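You operate a simulated robot arm through the tools that you are given. There is no shell and no other tool.

The job below is to be done with a simulated robot arm. You get a single attempt, and the scene is never put back.

Task
Finish rolling the blue band, rack the full core and lay tag 57 on top of it.
Fine: brake to HELD and feed lever off before the core comes off; use the free peg of the core rack.
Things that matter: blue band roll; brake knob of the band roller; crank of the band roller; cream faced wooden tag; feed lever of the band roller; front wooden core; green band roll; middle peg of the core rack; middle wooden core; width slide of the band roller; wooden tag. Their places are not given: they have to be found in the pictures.

It is judged by the outcome, as a careful person would: the job done as asked, and still so three seconds after it is handed in. It fails if anything else is knocked over, pushed out of place, dropped, spilled or broken.

Robot
A 7-joint arm with a two-finger parallel gripper, fixed in place. Base frame: the origin is at the foot of the arm, x ahead of it, y to its left, z up; the work surface is at about z = 7. Readings come in mm, rad, newtons and seconds.
With the tool pointing down near the work surface it reaches from about 240 to 620 mm from the base axis. Its first joint turns from -1.152 to 1.152 rad. Payload 2.6 kg.
Tool frame: the origin (TCP) lies between the finger pads and is the grasp point; the fingertips stand 30 mm ahead of it; z points along the fingers, y is the line along which they close. The gripper opens to 94 mm. The fingers are 28 mm wide and 10 mm thick; the gripper's body (50 by 96 mm) begins 55 mm behind the TCP.
Orientation is that of the tool frame in the base frame, as a unit quaternion [w, x, y, z]. With the fingers straight down and closing along the base's y, the tool's x points along the base's -x, its y along +y and its z along -z.

Tools
- The arm moves only by the tool apply_moves. Its argument "moves" is one flat list of numbers, 7 for each row, row after row: the turn, a rotation vector about the tool's x, y, z in units of 180 degrees (1.0 is 180 degrees), then the shift along the tool's x, y, z in units of 200 mm (1.0 is 200 mm), then the finger opening in mm, from 0 to 94. In form: [wx, wy, wz, x, y, z, grip, wx, wy, wz, x, y, z, grip, ...]. A call has 1 to 20 rows; each row is the pose to reach, as a shift and turn from the pose commanded when the call began, along the tool's axes at that moment. A call with a number of a shift or a turn outside -1 to 1 is refused whole. Each row takes 0.2 s and may step no farther than 50 mm and 0.15 rad from the row before; otherwise, or with a gripper value out of range, the whole call is refused. A pose out of reach is approached as far as the arm can. The call stops where the force on the tool passes 40 N (or 10 N more than at its start, if that is more) or the arm is blocked; 0.2 s more then pass. Each finger travels about 72 mm/s and halts on what it meets, pressing with about 38 N; the grip force reading is that of the motor and also rises with nothing between the fingers. The clock runs only during rows and for 0.2 s after the last one: add rows that repeat a pose to give the fingers time. The reply holds the time, the measured pose of the TCP, the force on the tool along the base axes, the opening and the grip force, in the units named above and with some noise, with the torque about the TCP (base axes, N m) and any sound that the robot's microphone picked up.
- Cameras (640 x 400 px; columns grow to the right, rows downward): "scene" is fixed at [44.9, 440.1, 562.4]; the picture's right is [-0.66, -0.75, 0.00], its down [-0.44, 0.39, -0.81] and it looks along [0.61, -0.53, -0.59] (base axes); focal length 244 px, centre (320, 200). "wrist" rides on the gripper at [76, 14, -102] in the tool frame; the picture's right is [-0.18, 0.98, 0.00], its down [-0.75, -0.14, -0.64] and it looks along [-0.63, -0.12, 0.77] (tool axes); focal length 243 px, centre (320, 200).
- snapshot(camera): a new picture of that camera. No time passes.
- point_at(camera, pixels): for up to 12 pixels [column, row] of the newest picture of that camera ("zoom" is the newest enlarged one), the place [x, y, z] in the base frame of the surface seen there, good to about 2 mm. No time passes.
- zoom(camera, box): a new picture of the part [left, top, right, bottom] of that camera's present view, enlarged. No time passes.
- close_job(): hands the job in; it is judged then, once.

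Open the gripper and draw the arm clear of the work before you hand the job in, unless the task says otherwise.

The tools are called by a JSON object that holds its "api" and its "payload". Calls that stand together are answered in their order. apply_moves: Moves the arm, as the interface text tells. Its arguments: {"type":"object","properties":{"moves":{"type":"array","items":{"type":"number"}}},"required":["moves"]} The other tools are called the same way: snapshot (camera) takes a picture; point_at (camera, pixels) gives the place of the surface under pixels of a picture; zoom (camera, box) takes an enlarged picture of a part of a camera's view; close_job () hands the job in.

At the start:

```text
time: 0.0
tool_pos: [263.7, 246.5, 401.2]
orientation: [0.0, 0.0, 1.0, 0.0]
contact_force: [-0.1, 0.1, -0.3]
moment: [0.01, 0.0, -0.01]
width: 93.8
grip_force: 0.0
```

scene: 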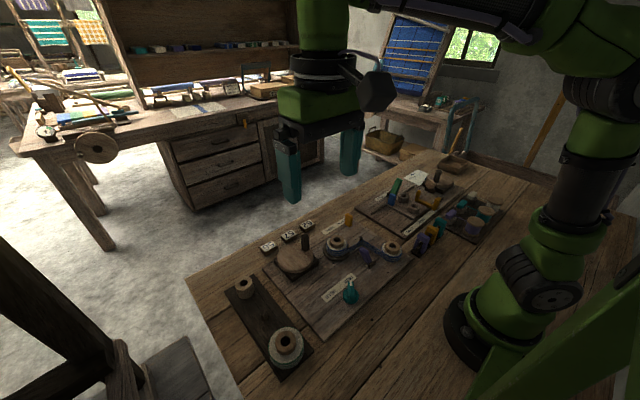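
wrist: 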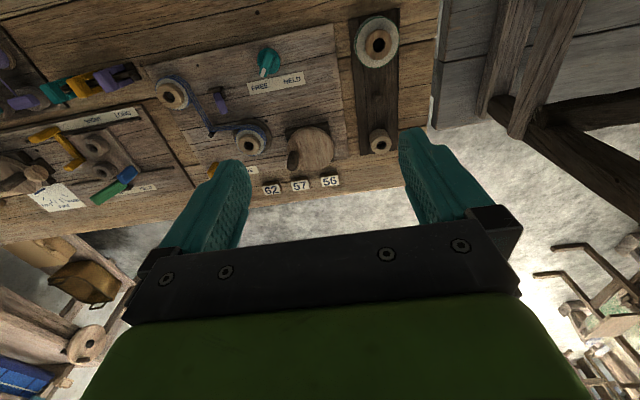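

I'll start by enlarging the views of the work area to identify the parts.

{"api": "zoom", "payload": {"camera": "scene", "box": [220, 200, 420, 325]}}

{"api": "zoom", "payload": {"camera": "wrist", "box": [140, 20, 460, 220]}}

{"api": "zoom", "payload": {"camera": "wrist", "box": [0, 40, 240, 220]}}

{"api": "zoom", "payload": {"camera": "scene", "box": [340, 150, 520, 270]}}

```text
3.20 times, centred on (320, 262) of scene
```

zoom: 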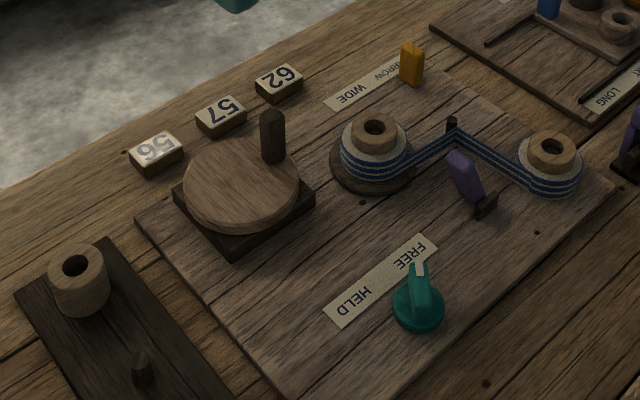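

```text
2.00 times, centred on (300, 120) of wrist
```

zoom: 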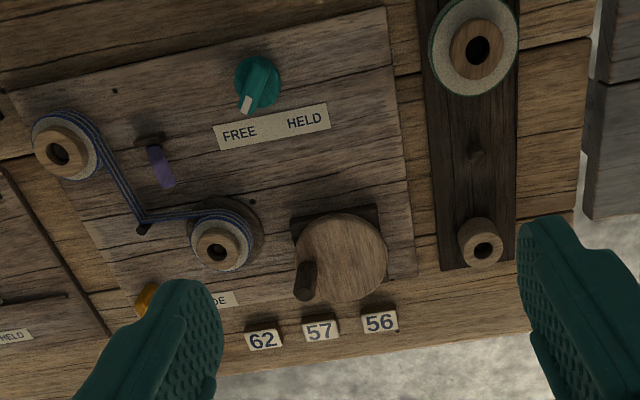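

```text
2.22 times, centred on (120, 130) of wrist
```

zoom: 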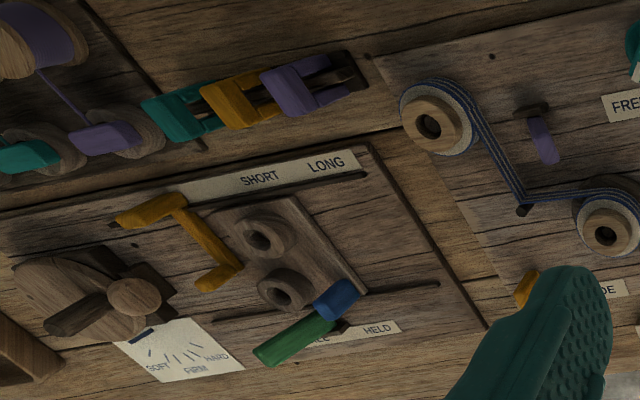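

```text
3.33 times, centred on (430, 210) of scene
```

zoom: 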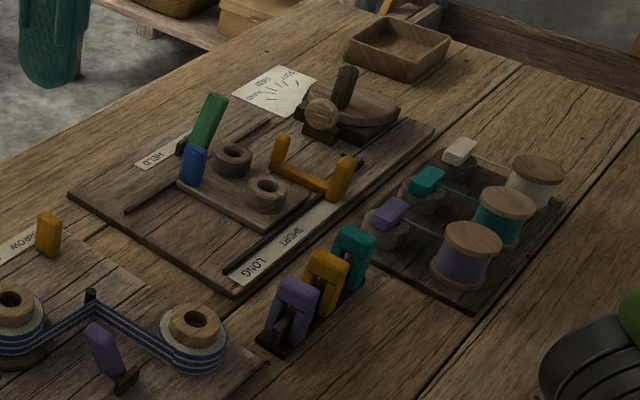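

I can see the roller board: the crank disk, the FREE/HELD knob (now pointing to FREE), the purple lever, the yellow slide and the two rolls. The rack's middle peg is free. Next I'll measure positions from the scene zoom.

{"api": "zoom", "payload": {"camera": "scene", "box": [220, 200, 420, 325]}}

{"api": "point_at", "payload": {"camera": "zoom", "pixels": [[374, 127], [552, 148], [272, 120], [240, 185], [420, 280], [418, 308], [460, 165], [485, 205], [412, 50], [76, 265], [142, 360], [452, 125]]}}

{"api": "point_at", "payload": {"camera": "zoom", "pixels": [[220, 113], [157, 150], [280, 80], [388, 122], [535, 142], [400, 165], [385, 185], [200, 250], [350, 320], [340, 150], [590, 180], [470, 190]]}}

{"api": "zoom", "payload": {"camera": "scene", "box": [310, 220, 410, 283]}}

{"api": "zoom", "payload": {"camera": "scene", "box": [220, 260, 320, 390]}}

```text
3.20 times, centred on (320, 262) of scene
```

zoom: 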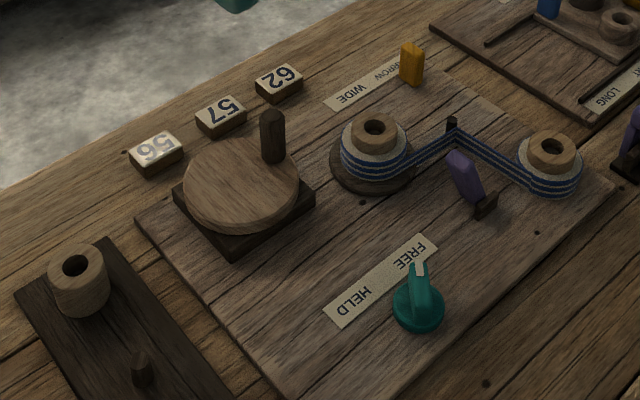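

```text
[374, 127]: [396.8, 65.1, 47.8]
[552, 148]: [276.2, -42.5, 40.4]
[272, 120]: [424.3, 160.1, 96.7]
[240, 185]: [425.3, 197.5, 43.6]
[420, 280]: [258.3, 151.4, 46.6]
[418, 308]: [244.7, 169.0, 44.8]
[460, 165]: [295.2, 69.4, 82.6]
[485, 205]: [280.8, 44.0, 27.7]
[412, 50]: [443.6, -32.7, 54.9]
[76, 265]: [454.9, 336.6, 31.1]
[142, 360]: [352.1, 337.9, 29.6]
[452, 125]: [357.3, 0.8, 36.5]
```

```text
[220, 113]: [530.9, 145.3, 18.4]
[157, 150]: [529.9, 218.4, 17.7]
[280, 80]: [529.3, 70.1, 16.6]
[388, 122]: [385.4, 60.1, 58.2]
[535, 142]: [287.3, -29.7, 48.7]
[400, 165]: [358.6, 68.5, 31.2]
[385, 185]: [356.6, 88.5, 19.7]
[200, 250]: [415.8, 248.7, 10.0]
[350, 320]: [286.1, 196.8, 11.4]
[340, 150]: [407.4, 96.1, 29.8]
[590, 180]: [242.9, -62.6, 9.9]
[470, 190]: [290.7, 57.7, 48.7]
```

```text
6.35 times, centred on (360, 252) of scene
```

zoom: 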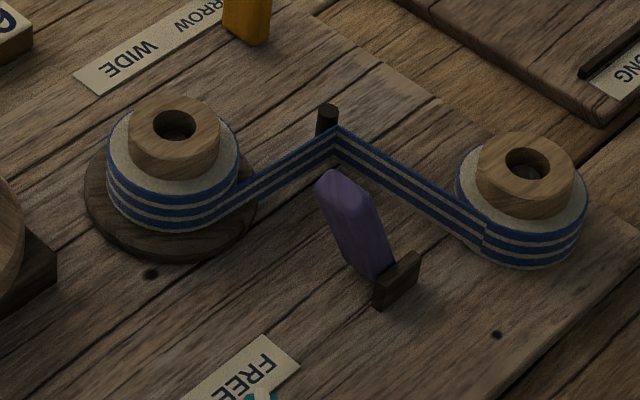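

```text
3.08 times, centred on (270, 325) of scene
```

zoom: 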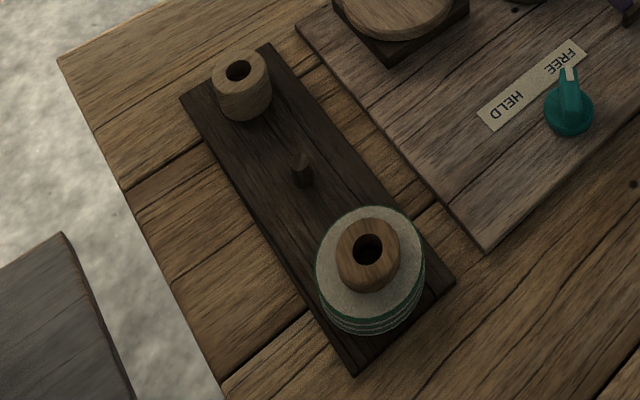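

Rack pegs are at x ≈ 455 (empty core), 352 (free) and ~250 (green roll), all on y ≈ 338. I'll move the wrist camera over the roller for a closer look.

{"api": "apply_moves", "payload": {"moves": [0, 0, 0, -0.0663, -0.1865, 0.121, 94, 0, 0, 0, -0.1326, -0.373, 0.242, 94, 0, 0, 0, -0.1989, -0.5595, 0.363, 94, 0, 0, 0, -0.2652, -0.746, 0.484, 94, 0, 0, 0, -0.3315, -0.9325, 0.605, 94]}}

{"api": "snapshot", "payload": {"camera": "wrist"}}

{"api": "snapshot", "payload": {"camera": "scene"}}

```text
time: 1.2
tool_pos: [325.8, 55.9, 287.8]
orientation: [0.001, 0.0, 1.0, 0.0]
contact_force: [0.7, -0.1, -0.4]
moment: [0.03, -0.01, 0.0]
width: 93.9
grip_force: 0.1
```

```text
taken
```

wrist: 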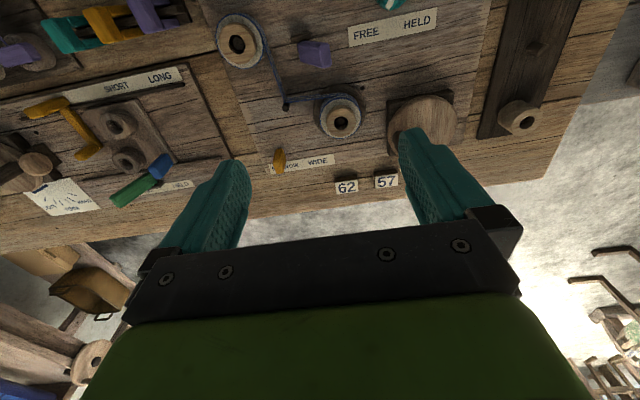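

```text
taken
```

scene: 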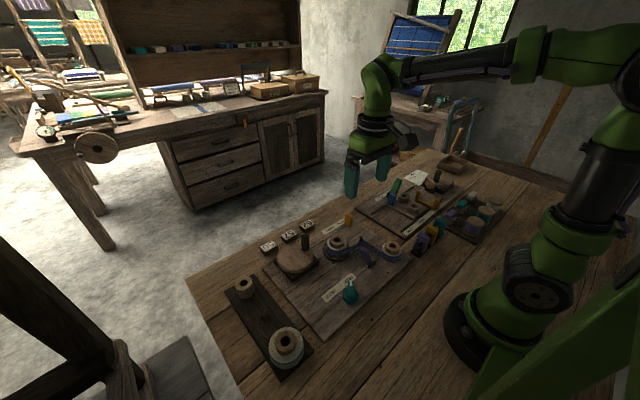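

The wrist view now covers the roller at columns 210–460, rows 0–200. I'll enlarge it and measure the key parts.

{"api": "zoom", "payload": {"camera": "wrist", "box": [200, 0, 480, 200]}}

{"api": "zoom", "payload": {"camera": "wrist", "box": [205, 10, 375, 130]}}

{"api": "point_at", "payload": {"camera": "wrist", "pixels": [[238, 44], [240, 27], [341, 122], [341, 137], [341, 105], [313, 54], [322, 48], [280, 160], [287, 106], [521, 118], [536, 49], [388, 3]]}}

{"api": "zoom", "payload": {"camera": "scene", "box": [310, 200, 430, 275]}}

```text
2.00 times, centred on (340, 100) of wrist
```

zoom: 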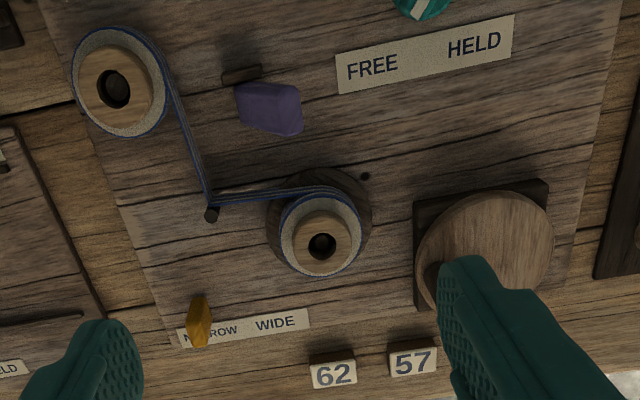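

```text
3.33 times, centred on (290, 70) of wrist
```

zoom: 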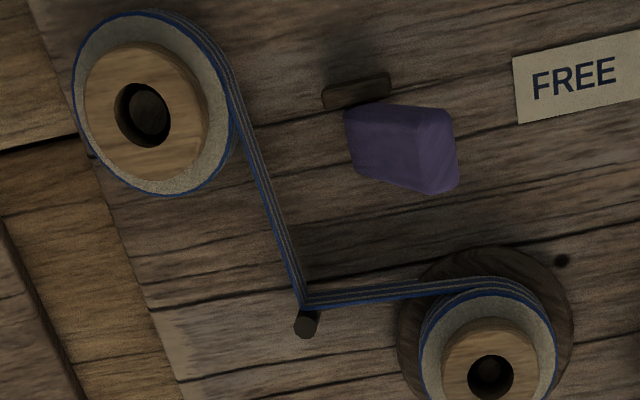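

```text
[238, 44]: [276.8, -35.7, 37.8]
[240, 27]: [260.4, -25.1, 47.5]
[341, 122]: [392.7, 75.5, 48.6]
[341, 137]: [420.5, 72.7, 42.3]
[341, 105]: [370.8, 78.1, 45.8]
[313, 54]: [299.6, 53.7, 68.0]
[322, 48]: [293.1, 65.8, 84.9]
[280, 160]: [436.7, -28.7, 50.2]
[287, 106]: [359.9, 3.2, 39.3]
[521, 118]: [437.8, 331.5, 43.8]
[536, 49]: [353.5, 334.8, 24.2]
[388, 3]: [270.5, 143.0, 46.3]
```

```text
5.33 times, centred on (370, 238) of scene
```

zoom: 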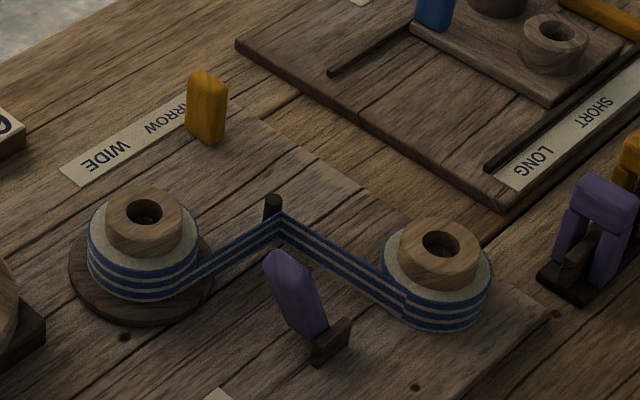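

I'll measure the crank disk rim and handle, the lever and the rack pegs from a zoomed scene view.

{"api": "zoom", "payload": {"camera": "scene", "box": [255, 225, 335, 285]}}

{"api": "point_at", "payload": {"camera": "zoom", "pixels": [[395, 70], [395, 120], [395, 180], [60, 200], [450, 250], [250, 360], [250, 230], [200, 110], [370, 75], [420, 75], [320, 120], [100, 300]]}}

{"api": "zoom", "payload": {"camera": "scene", "box": [350, 235, 390, 265]}}

```text
6.67 times, centred on (295, 255) of scene
```

zoom: 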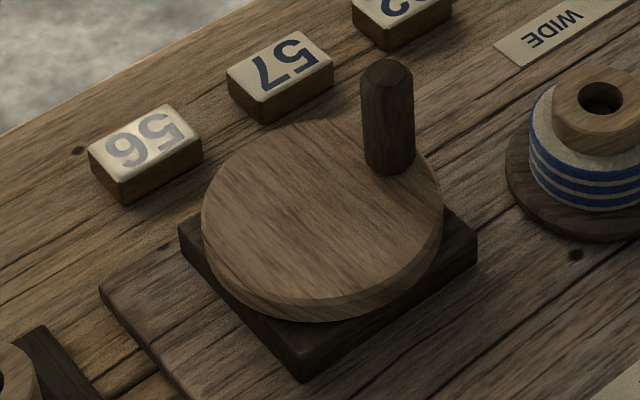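

```text
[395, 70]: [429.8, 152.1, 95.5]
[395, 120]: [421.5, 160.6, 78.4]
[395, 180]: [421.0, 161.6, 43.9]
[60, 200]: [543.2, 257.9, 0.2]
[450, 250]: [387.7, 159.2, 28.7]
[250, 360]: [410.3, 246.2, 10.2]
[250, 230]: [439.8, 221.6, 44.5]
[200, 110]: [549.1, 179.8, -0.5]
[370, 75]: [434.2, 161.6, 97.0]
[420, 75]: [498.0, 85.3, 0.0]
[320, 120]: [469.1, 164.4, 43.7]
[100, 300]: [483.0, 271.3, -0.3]
```

```text
13.33 times, centred on (370, 250) of scene
```

zoom: 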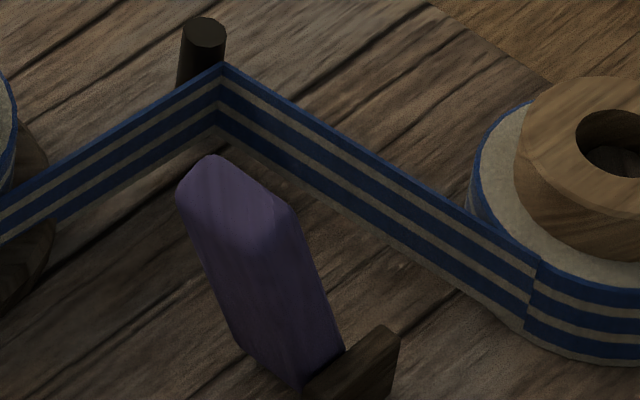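

Now I'll find the disk rim and lever geometry precisely.

{"api": "zoom", "payload": {"camera": "scene", "box": [255, 225, 335, 285]}}

{"api": "point_at", "payload": {"camera": "zoom", "pixels": [[208, 215], [225, 255], [270, 288], [330, 298], [390, 275], [430, 235], [436, 205], [340, 124], [270, 138], [222, 175], [387, 66], [385, 90]]}}

{"api": "zoom", "payload": {"camera": "scene", "box": [350, 235, 390, 265]}}

{"api": "point_at", "payload": {"camera": "zoom", "pixels": [[212, 165], [190, 205], [285, 215], [240, 200], [240, 340], [300, 380], [335, 345], [270, 300], [390, 335], [340, 370], [380, 375], [230, 180]]}}

```text
6.67 times, centred on (295, 255) of scene
```

zoom: 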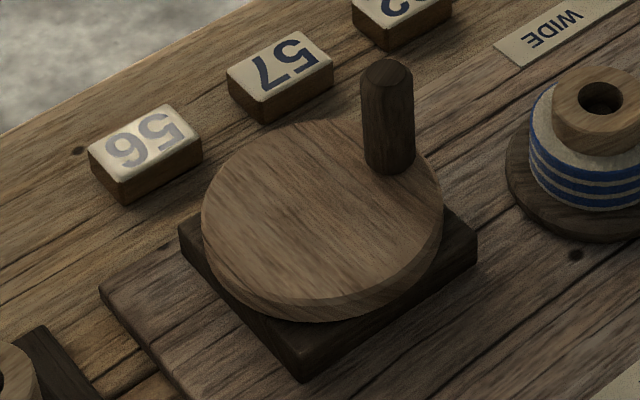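

```text
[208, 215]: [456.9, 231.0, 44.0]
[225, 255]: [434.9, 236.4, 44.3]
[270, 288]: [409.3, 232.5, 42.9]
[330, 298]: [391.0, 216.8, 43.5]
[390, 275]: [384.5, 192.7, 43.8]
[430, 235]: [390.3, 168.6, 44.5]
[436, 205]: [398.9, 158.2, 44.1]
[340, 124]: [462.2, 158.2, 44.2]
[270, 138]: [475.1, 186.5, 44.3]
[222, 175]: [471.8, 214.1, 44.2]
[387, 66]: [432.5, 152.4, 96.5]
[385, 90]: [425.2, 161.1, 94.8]
```

```text
13.33 times, centred on (370, 250) of scene
```

zoom: 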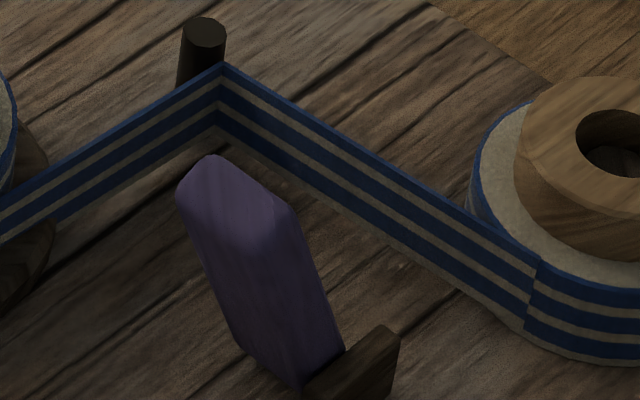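

```text
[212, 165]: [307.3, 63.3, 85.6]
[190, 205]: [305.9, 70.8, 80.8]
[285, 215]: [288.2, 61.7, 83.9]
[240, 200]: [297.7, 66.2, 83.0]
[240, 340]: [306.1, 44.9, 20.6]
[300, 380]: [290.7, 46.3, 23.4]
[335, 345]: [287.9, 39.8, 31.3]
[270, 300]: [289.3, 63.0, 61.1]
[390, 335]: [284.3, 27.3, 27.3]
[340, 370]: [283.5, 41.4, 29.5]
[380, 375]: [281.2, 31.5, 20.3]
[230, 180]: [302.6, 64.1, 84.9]
```

The crank disk centre is about (430, 193.5) with R≈46, and the handle is at about (429, 155), 20 mm thick, with its top at z≈97. I'll move above the handle with the fingers opened to 60.

{"api": "apply_moves", "payload": {"moves": [0, 0, 0, -0.125, 0.119, 0.16, 60, 0, 0, 0, -0.25, 0.238, 0.32, 60, 0, 0, 0, -0.375, 0.357, 0.48, 60, 0, 0, 0, -0.5, 0.475, 0.64, 60, 0, 0, 0, -0.5, 0.475, 0.64, 60, 0, 0, 0, -0.5, 0.475, 0.64, 60]}}

{"api": "snapshot", "payload": {"camera": "wrist"}}

{"api": "zoom", "payload": {"camera": "scene", "box": [255, 200, 345, 280]}}

```text
time: 2.6
tool_pos: [431.1, 155.0, 155.2]
orientation: [0.001, 0.0, 1.0, 0.0]
contact_force: [0.7, -0.5, 0.7]
moment: [-0.01, -0.03, -0.02]
width: 60.1
grip_force: 0.0
```

```text
taken
```

wrist: 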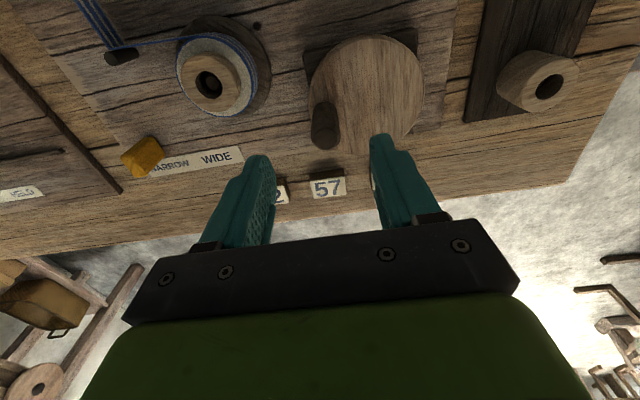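

```text
5.00 times, centred on (300, 240) of scene
```

zoom: 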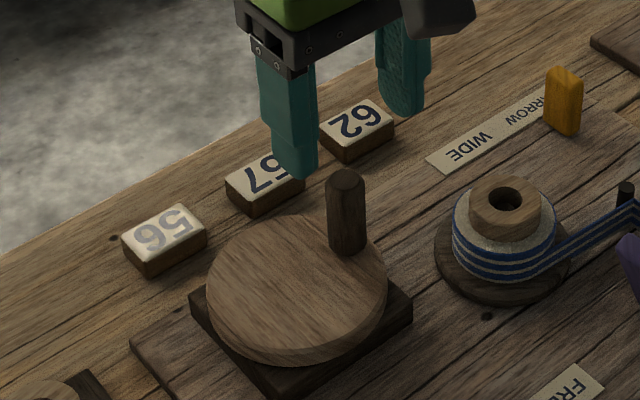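

The fingers hang above the handle at wrist pixel (325, 125). I'll check where its top is from this camera.

{"api": "point_at", "payload": {"camera": "wrist", "pixels": [[325, 135], [325, 145], [316, 140], [336, 138], [326, 110], [314, 115], [336, 118], [210, 84], [536, 85]]}}

```text
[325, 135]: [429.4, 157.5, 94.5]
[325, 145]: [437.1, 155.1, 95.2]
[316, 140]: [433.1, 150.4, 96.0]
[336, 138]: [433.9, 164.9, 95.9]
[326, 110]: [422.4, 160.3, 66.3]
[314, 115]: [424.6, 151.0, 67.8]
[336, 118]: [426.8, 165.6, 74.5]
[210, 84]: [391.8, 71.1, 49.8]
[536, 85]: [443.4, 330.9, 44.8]
```

The handle centre is about (431, 157), with its top at z≈96. I'll descend to about z=80 and close on it.

{"api": "apply_moves", "payload": {"moves": [0, 0, 0, 0, 0.01, 0.19, 60, 0, 0, 0, 0, 0.01, 0.375, 60, 0, 0, 0, 0, 0.01, 0.375, 60, 0, 0, 0, 0, 0.01, 0.375, 10, 0, 0, 0, 0, 0.01, 0.375, 10, 0, 0, 0, 0, 0.01, 0.375, 10, 0, 0, 0, 0, 0.01, 0.375, 10]}}

{"api": "snapshot", "payload": {"camera": "wrist"}}

{"api": "zoom", "payload": {"camera": "scene", "box": [255, 200, 345, 280]}}

```text
time: 4.2
tool_pos: [430.0, 157.6, 80.0]
orientation: [-0.001, -0.002, 1.0, 0.001]
contact_force: [0.7, 23.9, -9.3]
moment: [-0.99, -0.3, 0.07]
width: 21.6
grip_force: 45.1
```

```text
taken
```

wrist: 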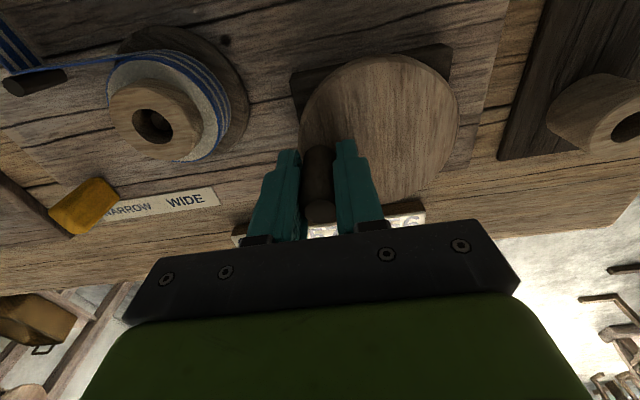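

```text
5.00 times, centred on (300, 240) of scene
```

zoom: 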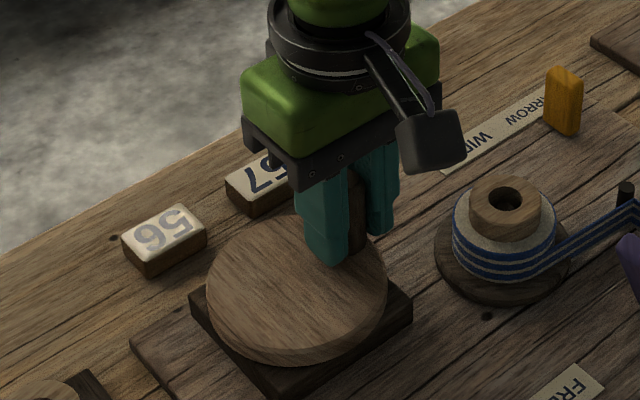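

I've gripped the handle (width 21.6), but there's 24 N of side load toward +y, so it's a little off-centre. I'll shift +2 mm to relieve it and learn the true handle centre.

{"api": "apply_moves", "payload": {"moves": [0, 0, 0, 0, 0.005, 0, 10, 0, 0, 0, 0, 0.01, 0, 10]}}

```text
time: 4.8
tool_pos: [431.9, 156.9, 79.9]
orientation: [0.0, 0.001, 1.0, 0.001]
contact_force: [-1.5, 16.9, 0.2]
moment: [-0.69, 0.99, 0.05]
width: 21.2
grip_force: 44.5
```

The load is falling (17 N). I'll try a gentle 20° clockwise crank (handle toward −x), watching the force.

{"api": "apply_moves", "payload": {"moves": [0, 0, 0, 0.016, 0.0007, 0, 10, 0, 0, 0, 0.0317, 0.0028, 0, 10, 0, 0, 0, 0.047, 0.0062, 0, 10, 0, 0, 0, 0.0624, 0.011, 0, 10]}}

{"api": "snapshot", "payload": {"camera": "wrist"}}

{"api": "zoom", "payload": {"camera": "scene", "box": [255, 200, 345, 280]}}

```text
time: 5.8
tool_pos: [421.8, 158.0, 79.0]
orientation: [0.003, 0.0, 1.0, 0.0]
contact_force: [1.2, 3.5, 20.8]
moment: [0.62, 0.15, -0.02]
width: 21.2
grip_force: 44.9
```

```text
taken
```

wrist: 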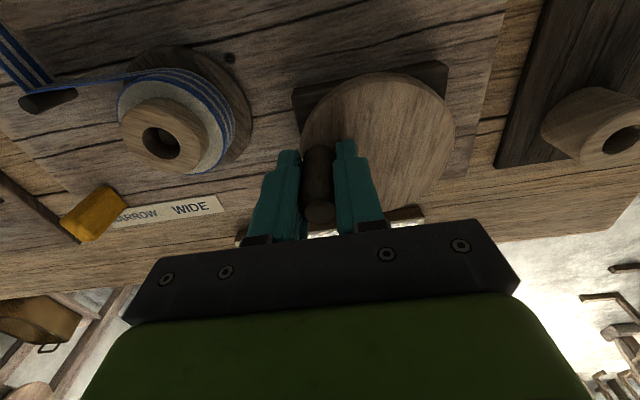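

```text
5.00 times, centred on (300, 240) of scene
```

zoom: 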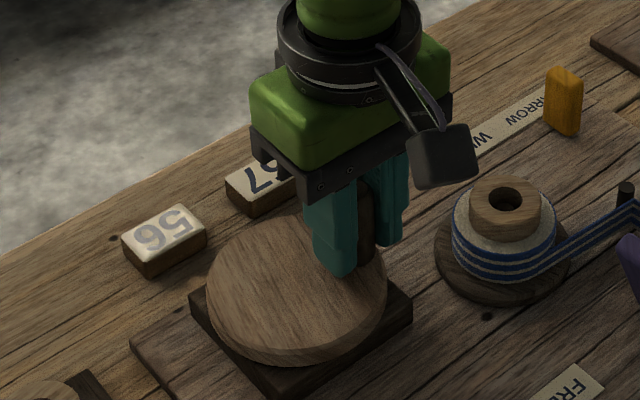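

The crank moved freely, with almost no torque about z, so I can keep the tool orientation fixed. I'll continue clockwise for 120°.

{"api": "apply_moves", "payload": {"moves": [0, 0, 0, 0.0343, 0.0167, 0, 10, 0, 0, 0, 0.0644, 0.0402, 0, 10, 0, 0, 0, 0.0889, 0.0694, 0, 10, 0, 0, 0, 0.1068, 0.1031, 0, 10, 0, 0, 0, 0.1173, 0.1398, 0, 10, 0, 0, 0, 0.12, 0.1779, 0, 10, 0, 0, 0, 0.1147, 0.2156, 0, 10, 0, 0, 0, 0.1016, 0.2515, 0, 10, 0, 0, 0, 0.0814, 0.2839, 0, 10, 0, 0, 0, 0.0549, 0.3113, 0, 10, 0, 0, 0, 0.0549, 0.3113, 0, 10]}}

{"api": "snapshot", "payload": {"camera": "wrist"}}

{"api": "zoom", "payload": {"camera": "scene", "box": [310, 200, 430, 275]}}

```text
time: 6.5
tool_pos: [406.2, 166.8, 78.4]
orientation: [-0.001, 0.004, 1.0, -0.002]
contact_force: [-3.1, -1.7, 3.4]
moment: [0.99, 0.01, -0.03]
width: 21.4
grip_force: 44.7
stopped in row 3: the force on the tool passed its limit at 42 N (the readings are from after the stop); the commanded pose is now the measured one
```

```text
taken
```

wrist: 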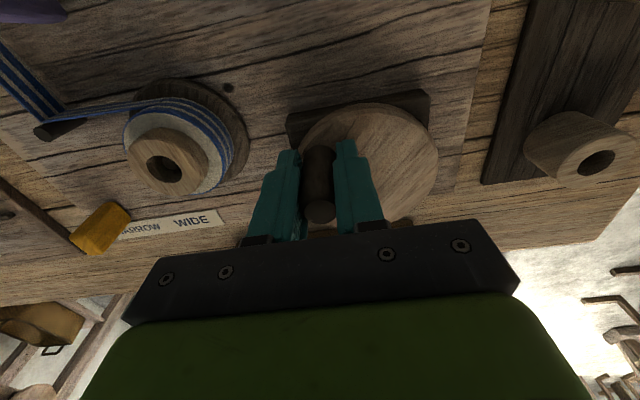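

```text
5.33 times, centred on (370, 238) of scene
```

zoom: 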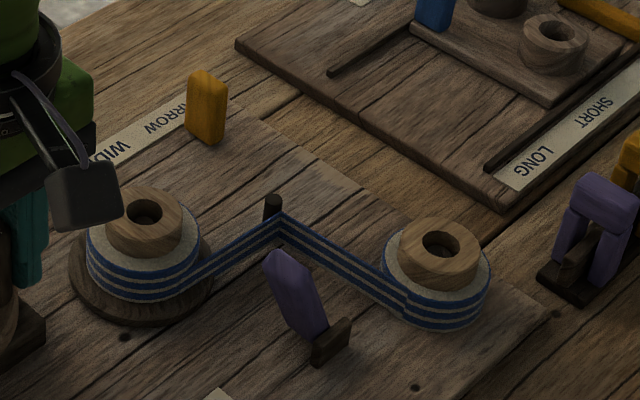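

It stopped at a 42 N transient with the handle at (406, 167). Its radius from the centre is about 36 and its angle about −132°. The load is now near zero, so I'll go slower in 7° steps.

{"api": "apply_moves", "payload": {"moves": [0, 0, 0, 0.0155, 0.0156, 0, 10, 0, 0, 0, 0.029, 0.033, 0, 10, 0, 0, 0, 0.0402, 0.0518, 0, 10, 0, 0, 0, 0.0491, 0.0719, 0, 10, 0, 0, 0, 0.0554, 0.093, 0, 10, 0, 0, 0, 0.0592, 0.1146, 0, 10, 0, 0, 0, 0.0602, 0.1366, 0, 10, 0, 0, 0, 0.0586, 0.1585, 0, 10, 0, 0, 0, 0.0544, 0.1801, 0, 10, 0, 0, 0, 0.0475, 0.2009, 0, 10, 0, 0, 0, 0.0381, 0.2208, 0, 10, 0, 0, 0, 0.0264, 0.2394, 0, 10]}}

{"api": "snapshot", "payload": {"camera": "wrist"}}

{"api": "zoom", "payload": {"camera": "scene", "box": [310, 200, 430, 275]}}

```text
time: 9.1
tool_pos: [400.0, 215.7, 78.5]
orientation: [0.0, 0.002, 1.0, -0.001]
contact_force: [0.0, 0.1, 7.2]
moment: [1.08, -1.03, 0.0]
width: 21.5
grip_force: 45.0
```

```text
taken
```

wrist: 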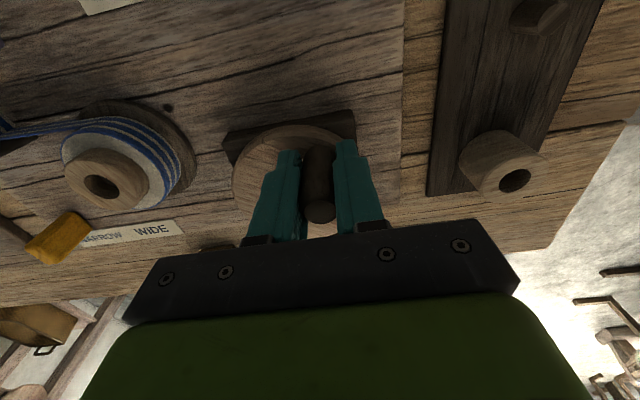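

```text
5.33 times, centred on (370, 238) of scene
```

zoom: 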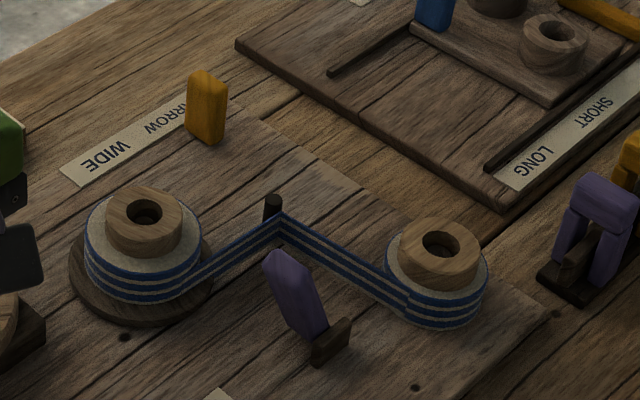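

The left roll is growing and the right one shrinking, so clockwise winds it. Forces are low, so I'll continue 180° further.

{"api": "apply_moves", "payload": {"moves": [0, 0, 0, -0.0182, 0.0216, 0, 10, 0, 0, 0, -0.0396, 0.04, 0, 10, 0, 0, 0, -0.0636, 0.0549, 0, 10, 0, 0, 0, -0.0897, 0.0659, 0, 10, 0, 0, 0, -0.1171, 0.0726, 0, 10, 0, 0, 0, -0.1452, 0.075, 0, 10, 0, 0, 0, -0.1734, 0.0729, 0, 10, 0, 0, 0, -0.2009, 0.0665, 0, 10, 0, 0, 0, -0.2271, 0.0558, 0, 10, 0, 0, 0, -0.2512, 0.0411, 0, 10, 0, 0, 0, -0.2728, 0.0229, 0, 10, 0, 0, 0, -0.2912, 0.0015, 0, 10, 0, 0, 0, -0.3061, -0.0225, 0, 10, 0, 0, 0, -0.3171, -0.0485, 0, 10, 0, 0, 0, -0.3238, -0.0759, 0, 10, 0, 0, 0, -0.3262, -0.1041, 0, 10, 0, 0, 0, -0.3241, -0.1323, 0, 10, 0, 0, 0, -0.3177, -0.1598, 0, 10, 0, 0, 0, -0.307, -0.1859, 0, 10, 0, 0, 0, -0.2924, -0.2101, 0, 10]}}

{"api": "zoom", "payload": {"camera": "scene", "box": [310, 200, 430, 275]}}

{"api": "zoom", "payload": {"camera": "scene", "box": [255, 200, 345, 280]}}

```text
time: 13.3
tool_pos: [459.0, 171.9, 78.6]
orientation: [0.002, 0.004, 1.0, -0.003]
contact_force: [14.6, -10.4, -3.5]
moment: [1.04, -0.83, -0.01]
width: 21.4
grip_force: 45.1
```

```text
5.33 times, centred on (370, 238) of scene
```

zoom: 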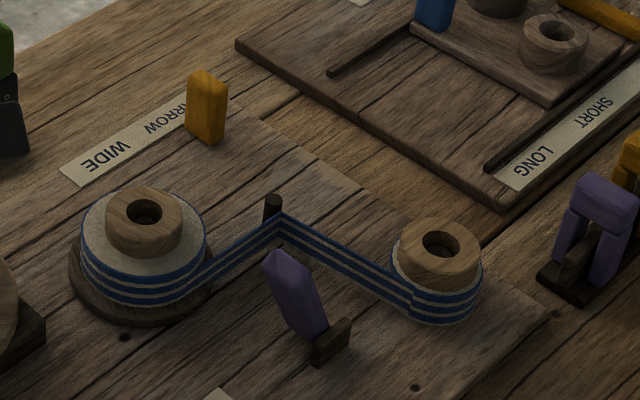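

```text
5.00 times, centred on (300, 240) of scene
```

zoom: 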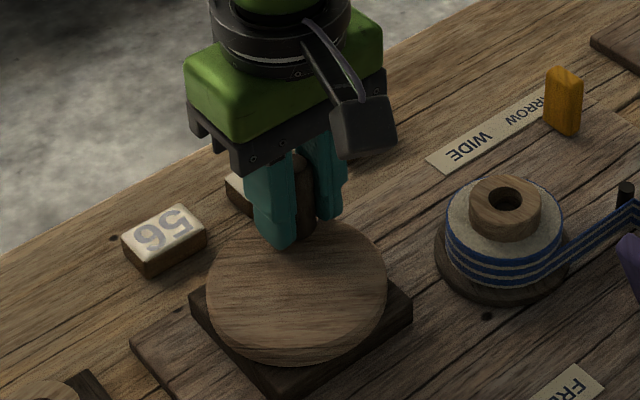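

The supply roll is shrinking well (now columns 390–482). I'll continue 90° with a slight outward correction of the path centre.

{"api": "apply_moves", "payload": {"moves": [0, 0, 0, 0.0132, -0.0241, 0, 10, 0, 0, 0, 0.0346, -0.0425, 0, 10, 0, 0, 0, 0.0586, -0.0574, 0, 10, 0, 0, 0, 0.0847, -0.0684, 0, 10, 0, 0, 0, 0.1121, -0.0751, 0, 10, 0, 0, 0, 0.1402, -0.0775, 0, 10, 0, 0, 0, 0.1684, -0.0754, 0, 10, 0, 0, 0, 0.1959, -0.069, 0, 10, 0, 0, 0, 0.2221, -0.0583, 0, 10, 0, 0, 0, 0.2462, -0.0436, 0, 10]}}

{"api": "zoom", "payload": {"camera": "scene", "box": [310, 200, 430, 275]}}

```text
time: 15.5
tool_pos: [408.3, 165.2, 79.4]
orientation: [-0.002, 0.003, 1.0, -0.002]
contact_force: [-13.5, -17.2, 31.7]
moment: [0.83, -0.04, -0.02]
width: 21.4
grip_force: 45.4
```

```text
5.33 times, centred on (370, 238) of scene
```

zoom: 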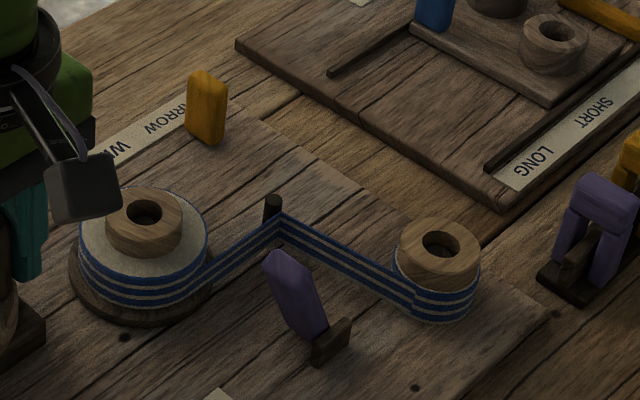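

There's 22 N of radial pull outward and 32 N upward, so I'll raise 2 mm, move 2 mm outward and continue about 90° on a slightly larger radius.

{"api": "apply_moves", "payload": {"moves": [0, 0, 0, 0.0058, -0.0081, -0.01, 10, 0, 0, 0, 0.0238, 0.0066, -0.01, 10, 0, 0, 0, 0.0398, 0.0233, -0.01, 10, 0, 0, 0, 0.0537, 0.0419, -0.01, 10, 0, 0, 0, 0.0653, 0.062, -0.01, 10, 0, 0, 0, 0.0743, 0.0834, -0.01, 10, 0, 0, 0, 0.0806, 0.1057, -0.01, 10, 0, 0, 0, 0.0841, 0.1286, -0.01, 10, 0, 0, 0, 0.0849, 0.1518, -0.01, 10, 0, 0, 0, 0.0828, 0.1749, -0.01, 10, 0, 0, 0, 0.0778, 0.1976, -0.01, 10, 0, 0, 0, 0.0702, 0.2195, -0.01, 10, 0, 0, 0, 0.06, 0.2403, -0.01, 10, 0, 0, 0, 0.0473, 0.2597, -0.01, 10]}}

{"api": "zoom", "payload": {"camera": "scene", "box": [310, 200, 430, 275]}}

```text
time: 17.3
tool_pos: [393.1, 188.7, 79.4]
orientation: [0.0, 0.002, 1.0, -0.003]
contact_force: [3.2, 1.0, -3.9]
moment: [1.29, 0.18, 0.0]
width: 21.2
grip_force: 45.0
stopped in row 9: the force on the tool passed its limit at 50 N (the readings are from after the stop); the commanded pose is now the measured one
```

```text
5.33 times, centred on (370, 238) of scene
```

zoom: 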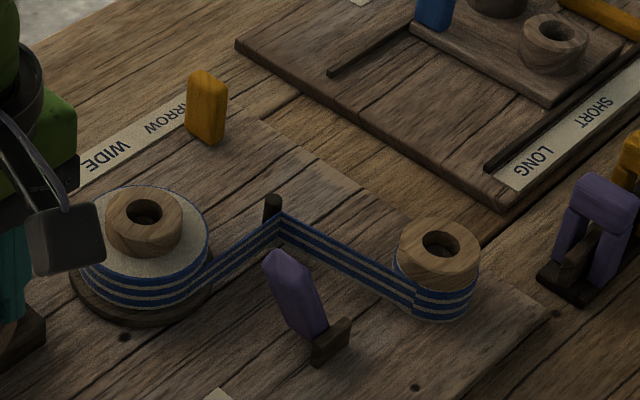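

It stopped at 50 N near −173°. I'll check closely whether this is the end of the band or just friction.

{"api": "zoom", "payload": {"camera": "scene", "box": [375, 235, 410, 262]}}

{"api": "zoom", "payload": {"camera": "scene", "box": [320, 230, 360, 262]}}

{"api": "snapshot", "payload": {"camera": "wrist"}}

```text
14.81 times, centred on (392, 248) of scene
```

zoom: 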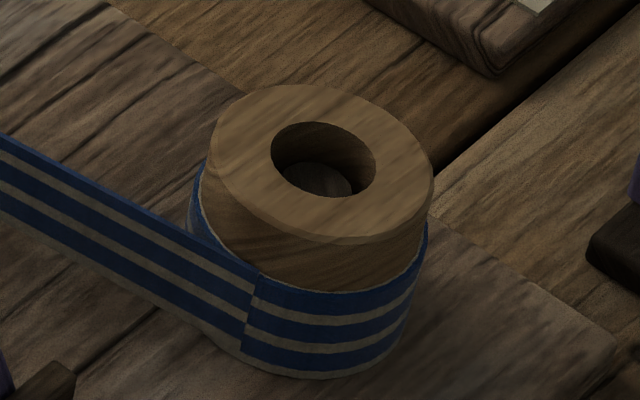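

```text
12.50 times, centred on (340, 246) of scene
```

zoom: 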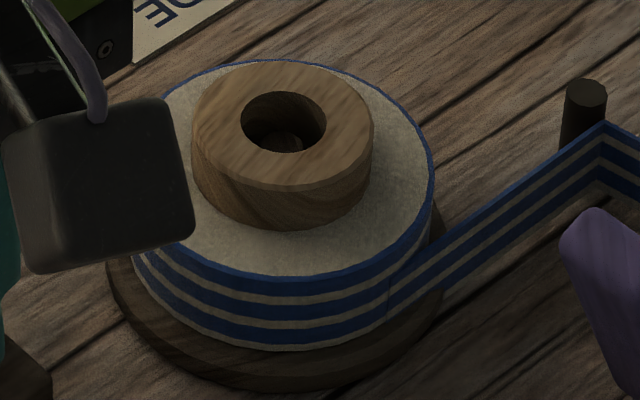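

```text
taken
```

wrist: 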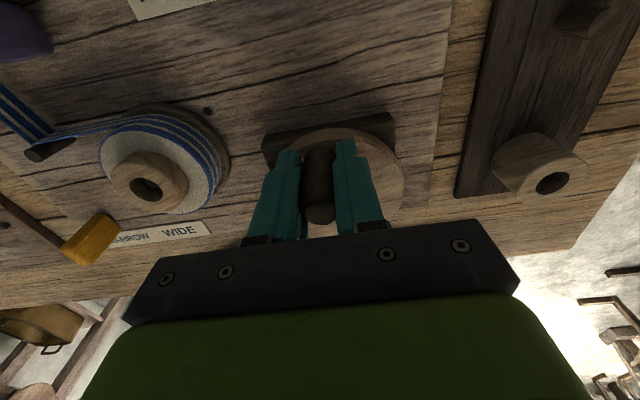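

There's still a thin wrap on the supply core and the load is now nil, so I'll continue gently with 6° steps.

{"api": "apply_moves", "payload": {"moves": [0, 0, 0, 0.0014, 0.0171, 0, 10, 0, 0, 0, 0.0011, 0.0362, 0, 10, 0, 0, 0, -0.0013, 0.0552, 0, 10, 0, 0, 0, -0.0055, 0.0738, 0, 10, 0, 0, 0, -0.0118, 0.0919, 0, 10, 0, 0, 0, -0.0199, 0.1092, 0, 10, 0, 0, 0, -0.0297, 0.1256, 0, 10, 0, 0, 0, -0.0412, 0.1408, 0, 10]}}

{"api": "zoom", "payload": {"camera": "scene", "box": [310, 200, 430, 275]}}

```text
time: 19.1
tool_pos: [401.5, 216.7, 79.3]
orientation: [0.002, 0.001, 1.0, -0.004]
contact_force: [-3.2, 3.3, 4.0]
moment: [1.44, -0.12, 0.03]
width: 21.1
grip_force: 44.8
```

```text
5.33 times, centred on (370, 238) of scene
```

zoom: 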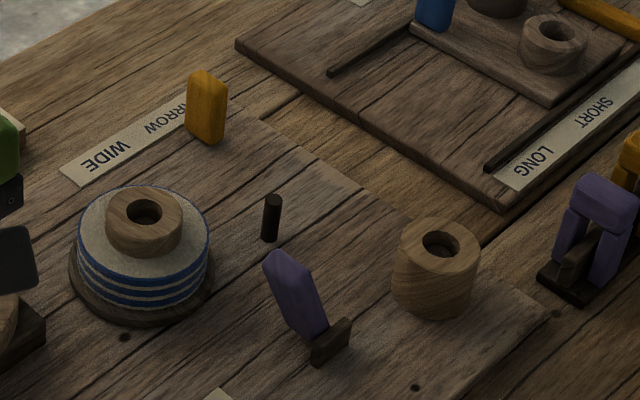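

The band is completely rolled: the supply core is bare and the left roll is full. I'll release the handle and rise.

{"api": "apply_moves", "payload": {"moves": [0, 0, 0, 0, 0, 0, 45, 0, 0, 0, 0, 0, 0, 45, 0, 0, 0, 0, 0, 0, 45, 0, 0, 0, 0, 0, -0.2, 45, 0, 0, 0, 0, 0, -0.42, 45, 0, 0, 0, 0, 0, -0.65, 45]}}

{"api": "zoom", "payload": {"camera": "scene", "box": [320, 265, 380, 310]}}

{"api": "point_at", "payload": {"camera": "zoom", "pixels": [[330, 250], [310, 160], [300, 200], [320, 180], [270, 280], [380, 280], [325, 320], [315, 150], [300, 110], [120, 245], [340, 205], [290, 180]]}}

{"api": "snapshot", "payload": {"camera": "scene"}}

```text
time: 20.5
tool_pos: [398.8, 219.4, 210.4]
orientation: [0.001, 0.003, 1.0, -0.004]
contact_force: [0.4, 0.0, -0.4]
moment: [0.0, -0.01, 0.0]
width: 45.0
grip_force: 0.0
```

```text
8.89 times, centred on (350, 288) of scene
```

zoom: 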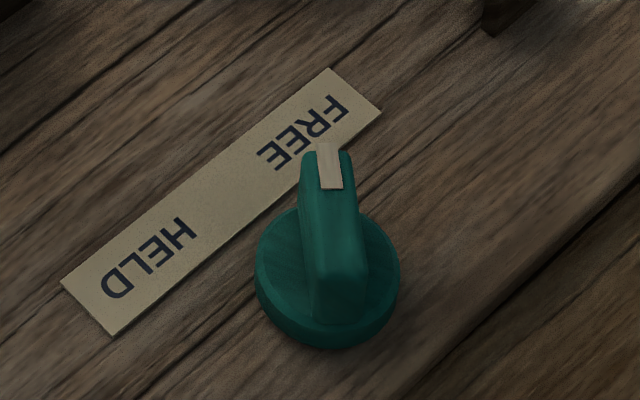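

```text
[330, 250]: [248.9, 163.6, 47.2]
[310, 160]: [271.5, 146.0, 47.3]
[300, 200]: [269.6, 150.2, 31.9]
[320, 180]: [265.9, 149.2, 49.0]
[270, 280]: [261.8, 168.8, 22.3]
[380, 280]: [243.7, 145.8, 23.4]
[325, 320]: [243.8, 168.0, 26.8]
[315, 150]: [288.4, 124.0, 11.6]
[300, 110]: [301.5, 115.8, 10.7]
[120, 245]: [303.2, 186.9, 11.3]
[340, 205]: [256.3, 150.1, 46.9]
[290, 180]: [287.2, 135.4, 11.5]
```

```text
taken
```

scene: 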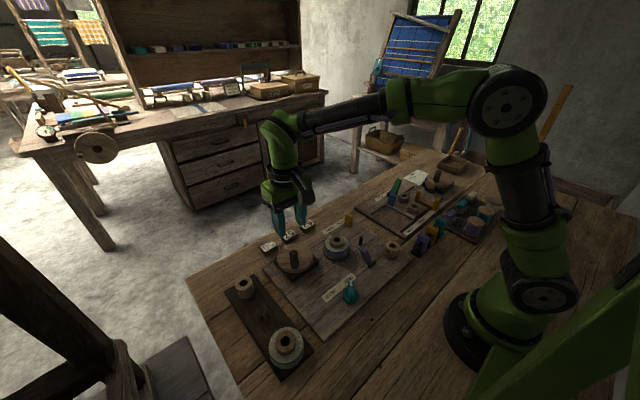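

The knob disc is centred near (254, 157). Its pointer bar lies at about −37° (toward FREE) with its top at z≈48, so HELD needs roughly a +75° turn. I'll move above it with the tool yawed so the fingers straddle the bar.

{"api": "apply_moves", "payload": {"moves": [0, 0, 0.0411, 0.145, -0.061, 0.1, 40, 0, 0, 0.0822, 0.29, -0.122, 0.2, 40, 0, 0, 0.1233, 0.435, -0.183, 0.3, 40, 0, 0, 0.1644, 0.58, -0.244, 0.4, 40, 0, 0, 0.2056, 0.725, -0.305, 0.5, 40, 0, 0, 0.2056, 0.725, -0.305, 0.5, 40, 0, 0, 0.2056, 0.725, -0.305, 0.5, 40]}}

{"api": "snapshot", "payload": {"camera": "wrist"}}

{"api": "zoom", "payload": {"camera": "scene", "box": [310, 240, 400, 310]}}

```text
time: 22.1
tool_pos: [259.3, 159.2, 111.5]
orientation: [0.002, 0.32, 0.947, -0.002]
contact_force: [-0.4, -0.7, -0.5]
moment: [0.01, 0.0, 0.01]
width: 39.9
grip_force: 0.1
```

```text
taken
```

wrist: 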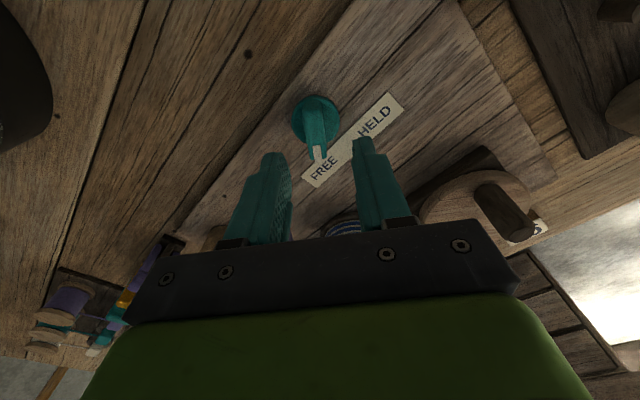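

```text
5.71 times, centred on (355, 275) of scene
```

zoom: 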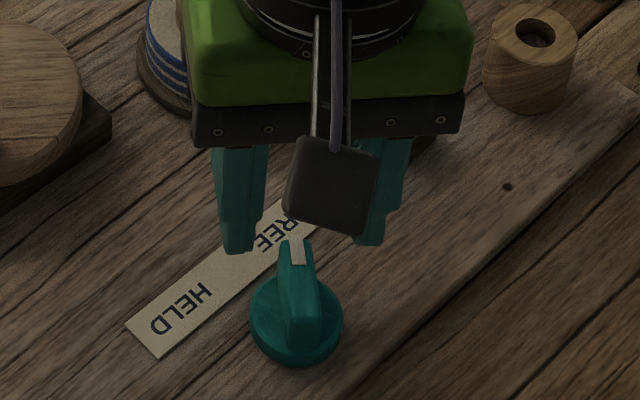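

I'll measure the knob from this wrist view (knob at ~(316, 120), pointer tip ~(319, 155)).

{"api": "zoom", "payload": {"camera": "wrist", "box": [270, 80, 410, 200]}}

{"api": "point_at", "payload": {"camera": "wrist", "pixels": [[319, 155], [317, 146], [315, 130], [313, 118], [312, 108], [307, 130], [324, 128], [296, 116], [338, 116], [316, 97], [323, 168], [375, 118]]}}

```text
3.33 times, centred on (340, 140) of wrist
```

zoom: 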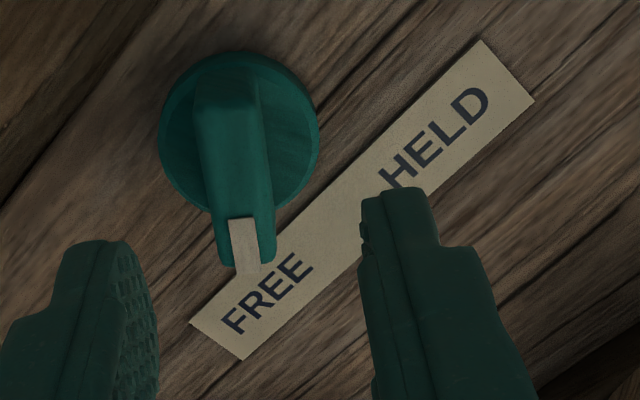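

```text
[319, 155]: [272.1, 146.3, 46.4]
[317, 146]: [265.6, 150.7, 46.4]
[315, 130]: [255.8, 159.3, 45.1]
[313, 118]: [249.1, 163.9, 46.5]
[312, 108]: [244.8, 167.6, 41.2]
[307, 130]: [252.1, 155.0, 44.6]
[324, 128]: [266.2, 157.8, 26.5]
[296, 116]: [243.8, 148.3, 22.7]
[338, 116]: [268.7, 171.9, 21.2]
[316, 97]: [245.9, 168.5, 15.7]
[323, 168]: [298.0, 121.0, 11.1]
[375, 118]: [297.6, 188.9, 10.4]
```

The knob centre is about (256, 159.5) and the bar lies at −38.5°. HELD is at about +38° from the centre. I'll descend to TCP z≈61 and close on the bar.

{"api": "apply_moves", "payload": {"moves": [0, 0, 0, 0.014, -0.0088, 0.126, 40, 0, 0, 0, 0.014, -0.0088, 0.2525, 40, 0, 0, 0, 0.014, -0.0088, 0.2525, 40, 0, 0, 0, 0.014, -0.0088, 0.2525, 5, 0, 0, 0, 0.014, -0.0088, 0.2525, 5, 0, 0, 0, 0.014, -0.0088, 0.2525, 5]}}

{"api": "snapshot", "payload": {"camera": "wrist"}}

{"api": "zoom", "payload": {"camera": "scene", "box": [310, 240, 400, 310]}}

```text
time: 23.5
tool_pos: [255.0, 157.0, 59.0]
orientation: [0.001, 0.322, 0.947, -0.005]
contact_force: [-8.1, -17.1, -0.6]
moment: [0.28, -0.06, -0.08]
width: 13.9
grip_force: 45.0
```

```text
taken
```

wrist: 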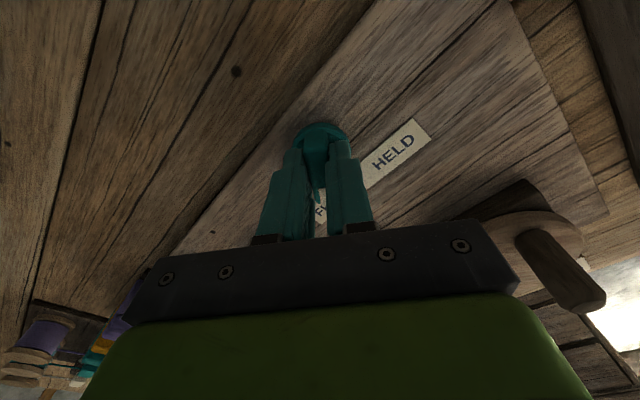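

```text
5.71 times, centred on (355, 275) of scene
```

zoom: 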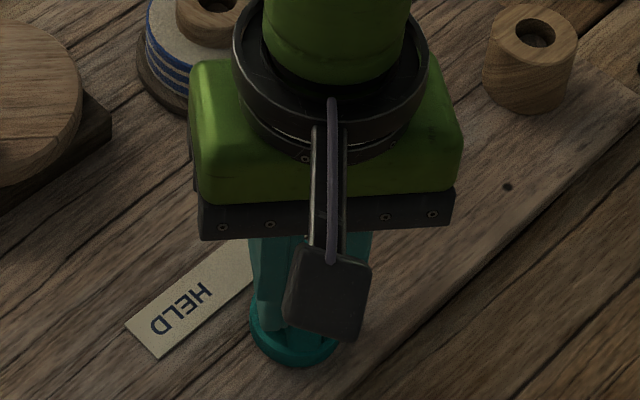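

I've gripped the bar (13.9 mm) with ~19 N along −tool‑y. I'll relieve that by 2.5 mm while turning the knob about +78° (counter-clockwise from above) to HELD.

{"api": "apply_moves", "payload": {"moves": [0, 0, 0, 0, -0.0125, 0, 5, 0, 0, -0.0394, 0, -0.0125, 0, 5, 0, 0, -0.0788, 0, -0.0125, 0, 5, 0, 0, -0.1182, 0, -0.0125, 0, 5, 0, 0, -0.1576, 0, -0.0125, 0, 5, 0, 0, -0.197, 0, -0.0125, 0, 5, 0, 0, -0.2364, 0, -0.0125, 0, 5, 0, 0, -0.2758, 0, -0.0125, 0, 5, 0, 0, -0.3152, 0, -0.0125, 0, 5, 0, 0, -0.3546, 0, -0.0125, 0, 5, 0, 0, -0.394, 0, -0.0125, 0, 5, 0, 0, -0.4333, 0, -0.0125, 0, 5, 0, 0, -0.4333, 0, -0.0125, 0, 5]}}

{"api": "snapshot", "payload": {"camera": "wrist"}}

{"api": "zoom", "payload": {"camera": "scene", "box": [310, 240, 400, 310]}}

```text
time: 26.2
tool_pos: [255.0, 152.7, 58.6]
orientation: [0.003, -0.338, 0.941, -0.004]
contact_force: [-0.1, -1.3, 2.4]
moment: [0.67, 0.47, 0.06]
width: 13.8
grip_force: 44.9
stopped in row 13: the force on the tool passed its limit at 42 N (the readings are from after the stop); the commanded pose is now the measured one
```

```text
taken
```

wrist: 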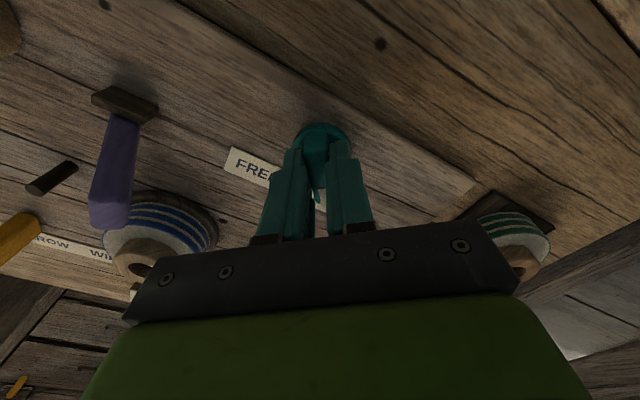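

```text
5.71 times, centred on (355, 275) of scene
```

zoom: 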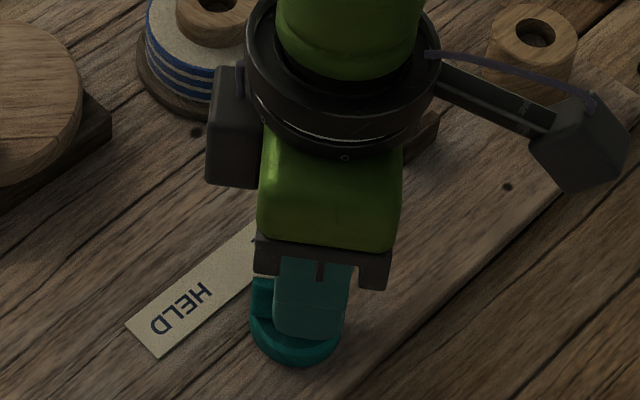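

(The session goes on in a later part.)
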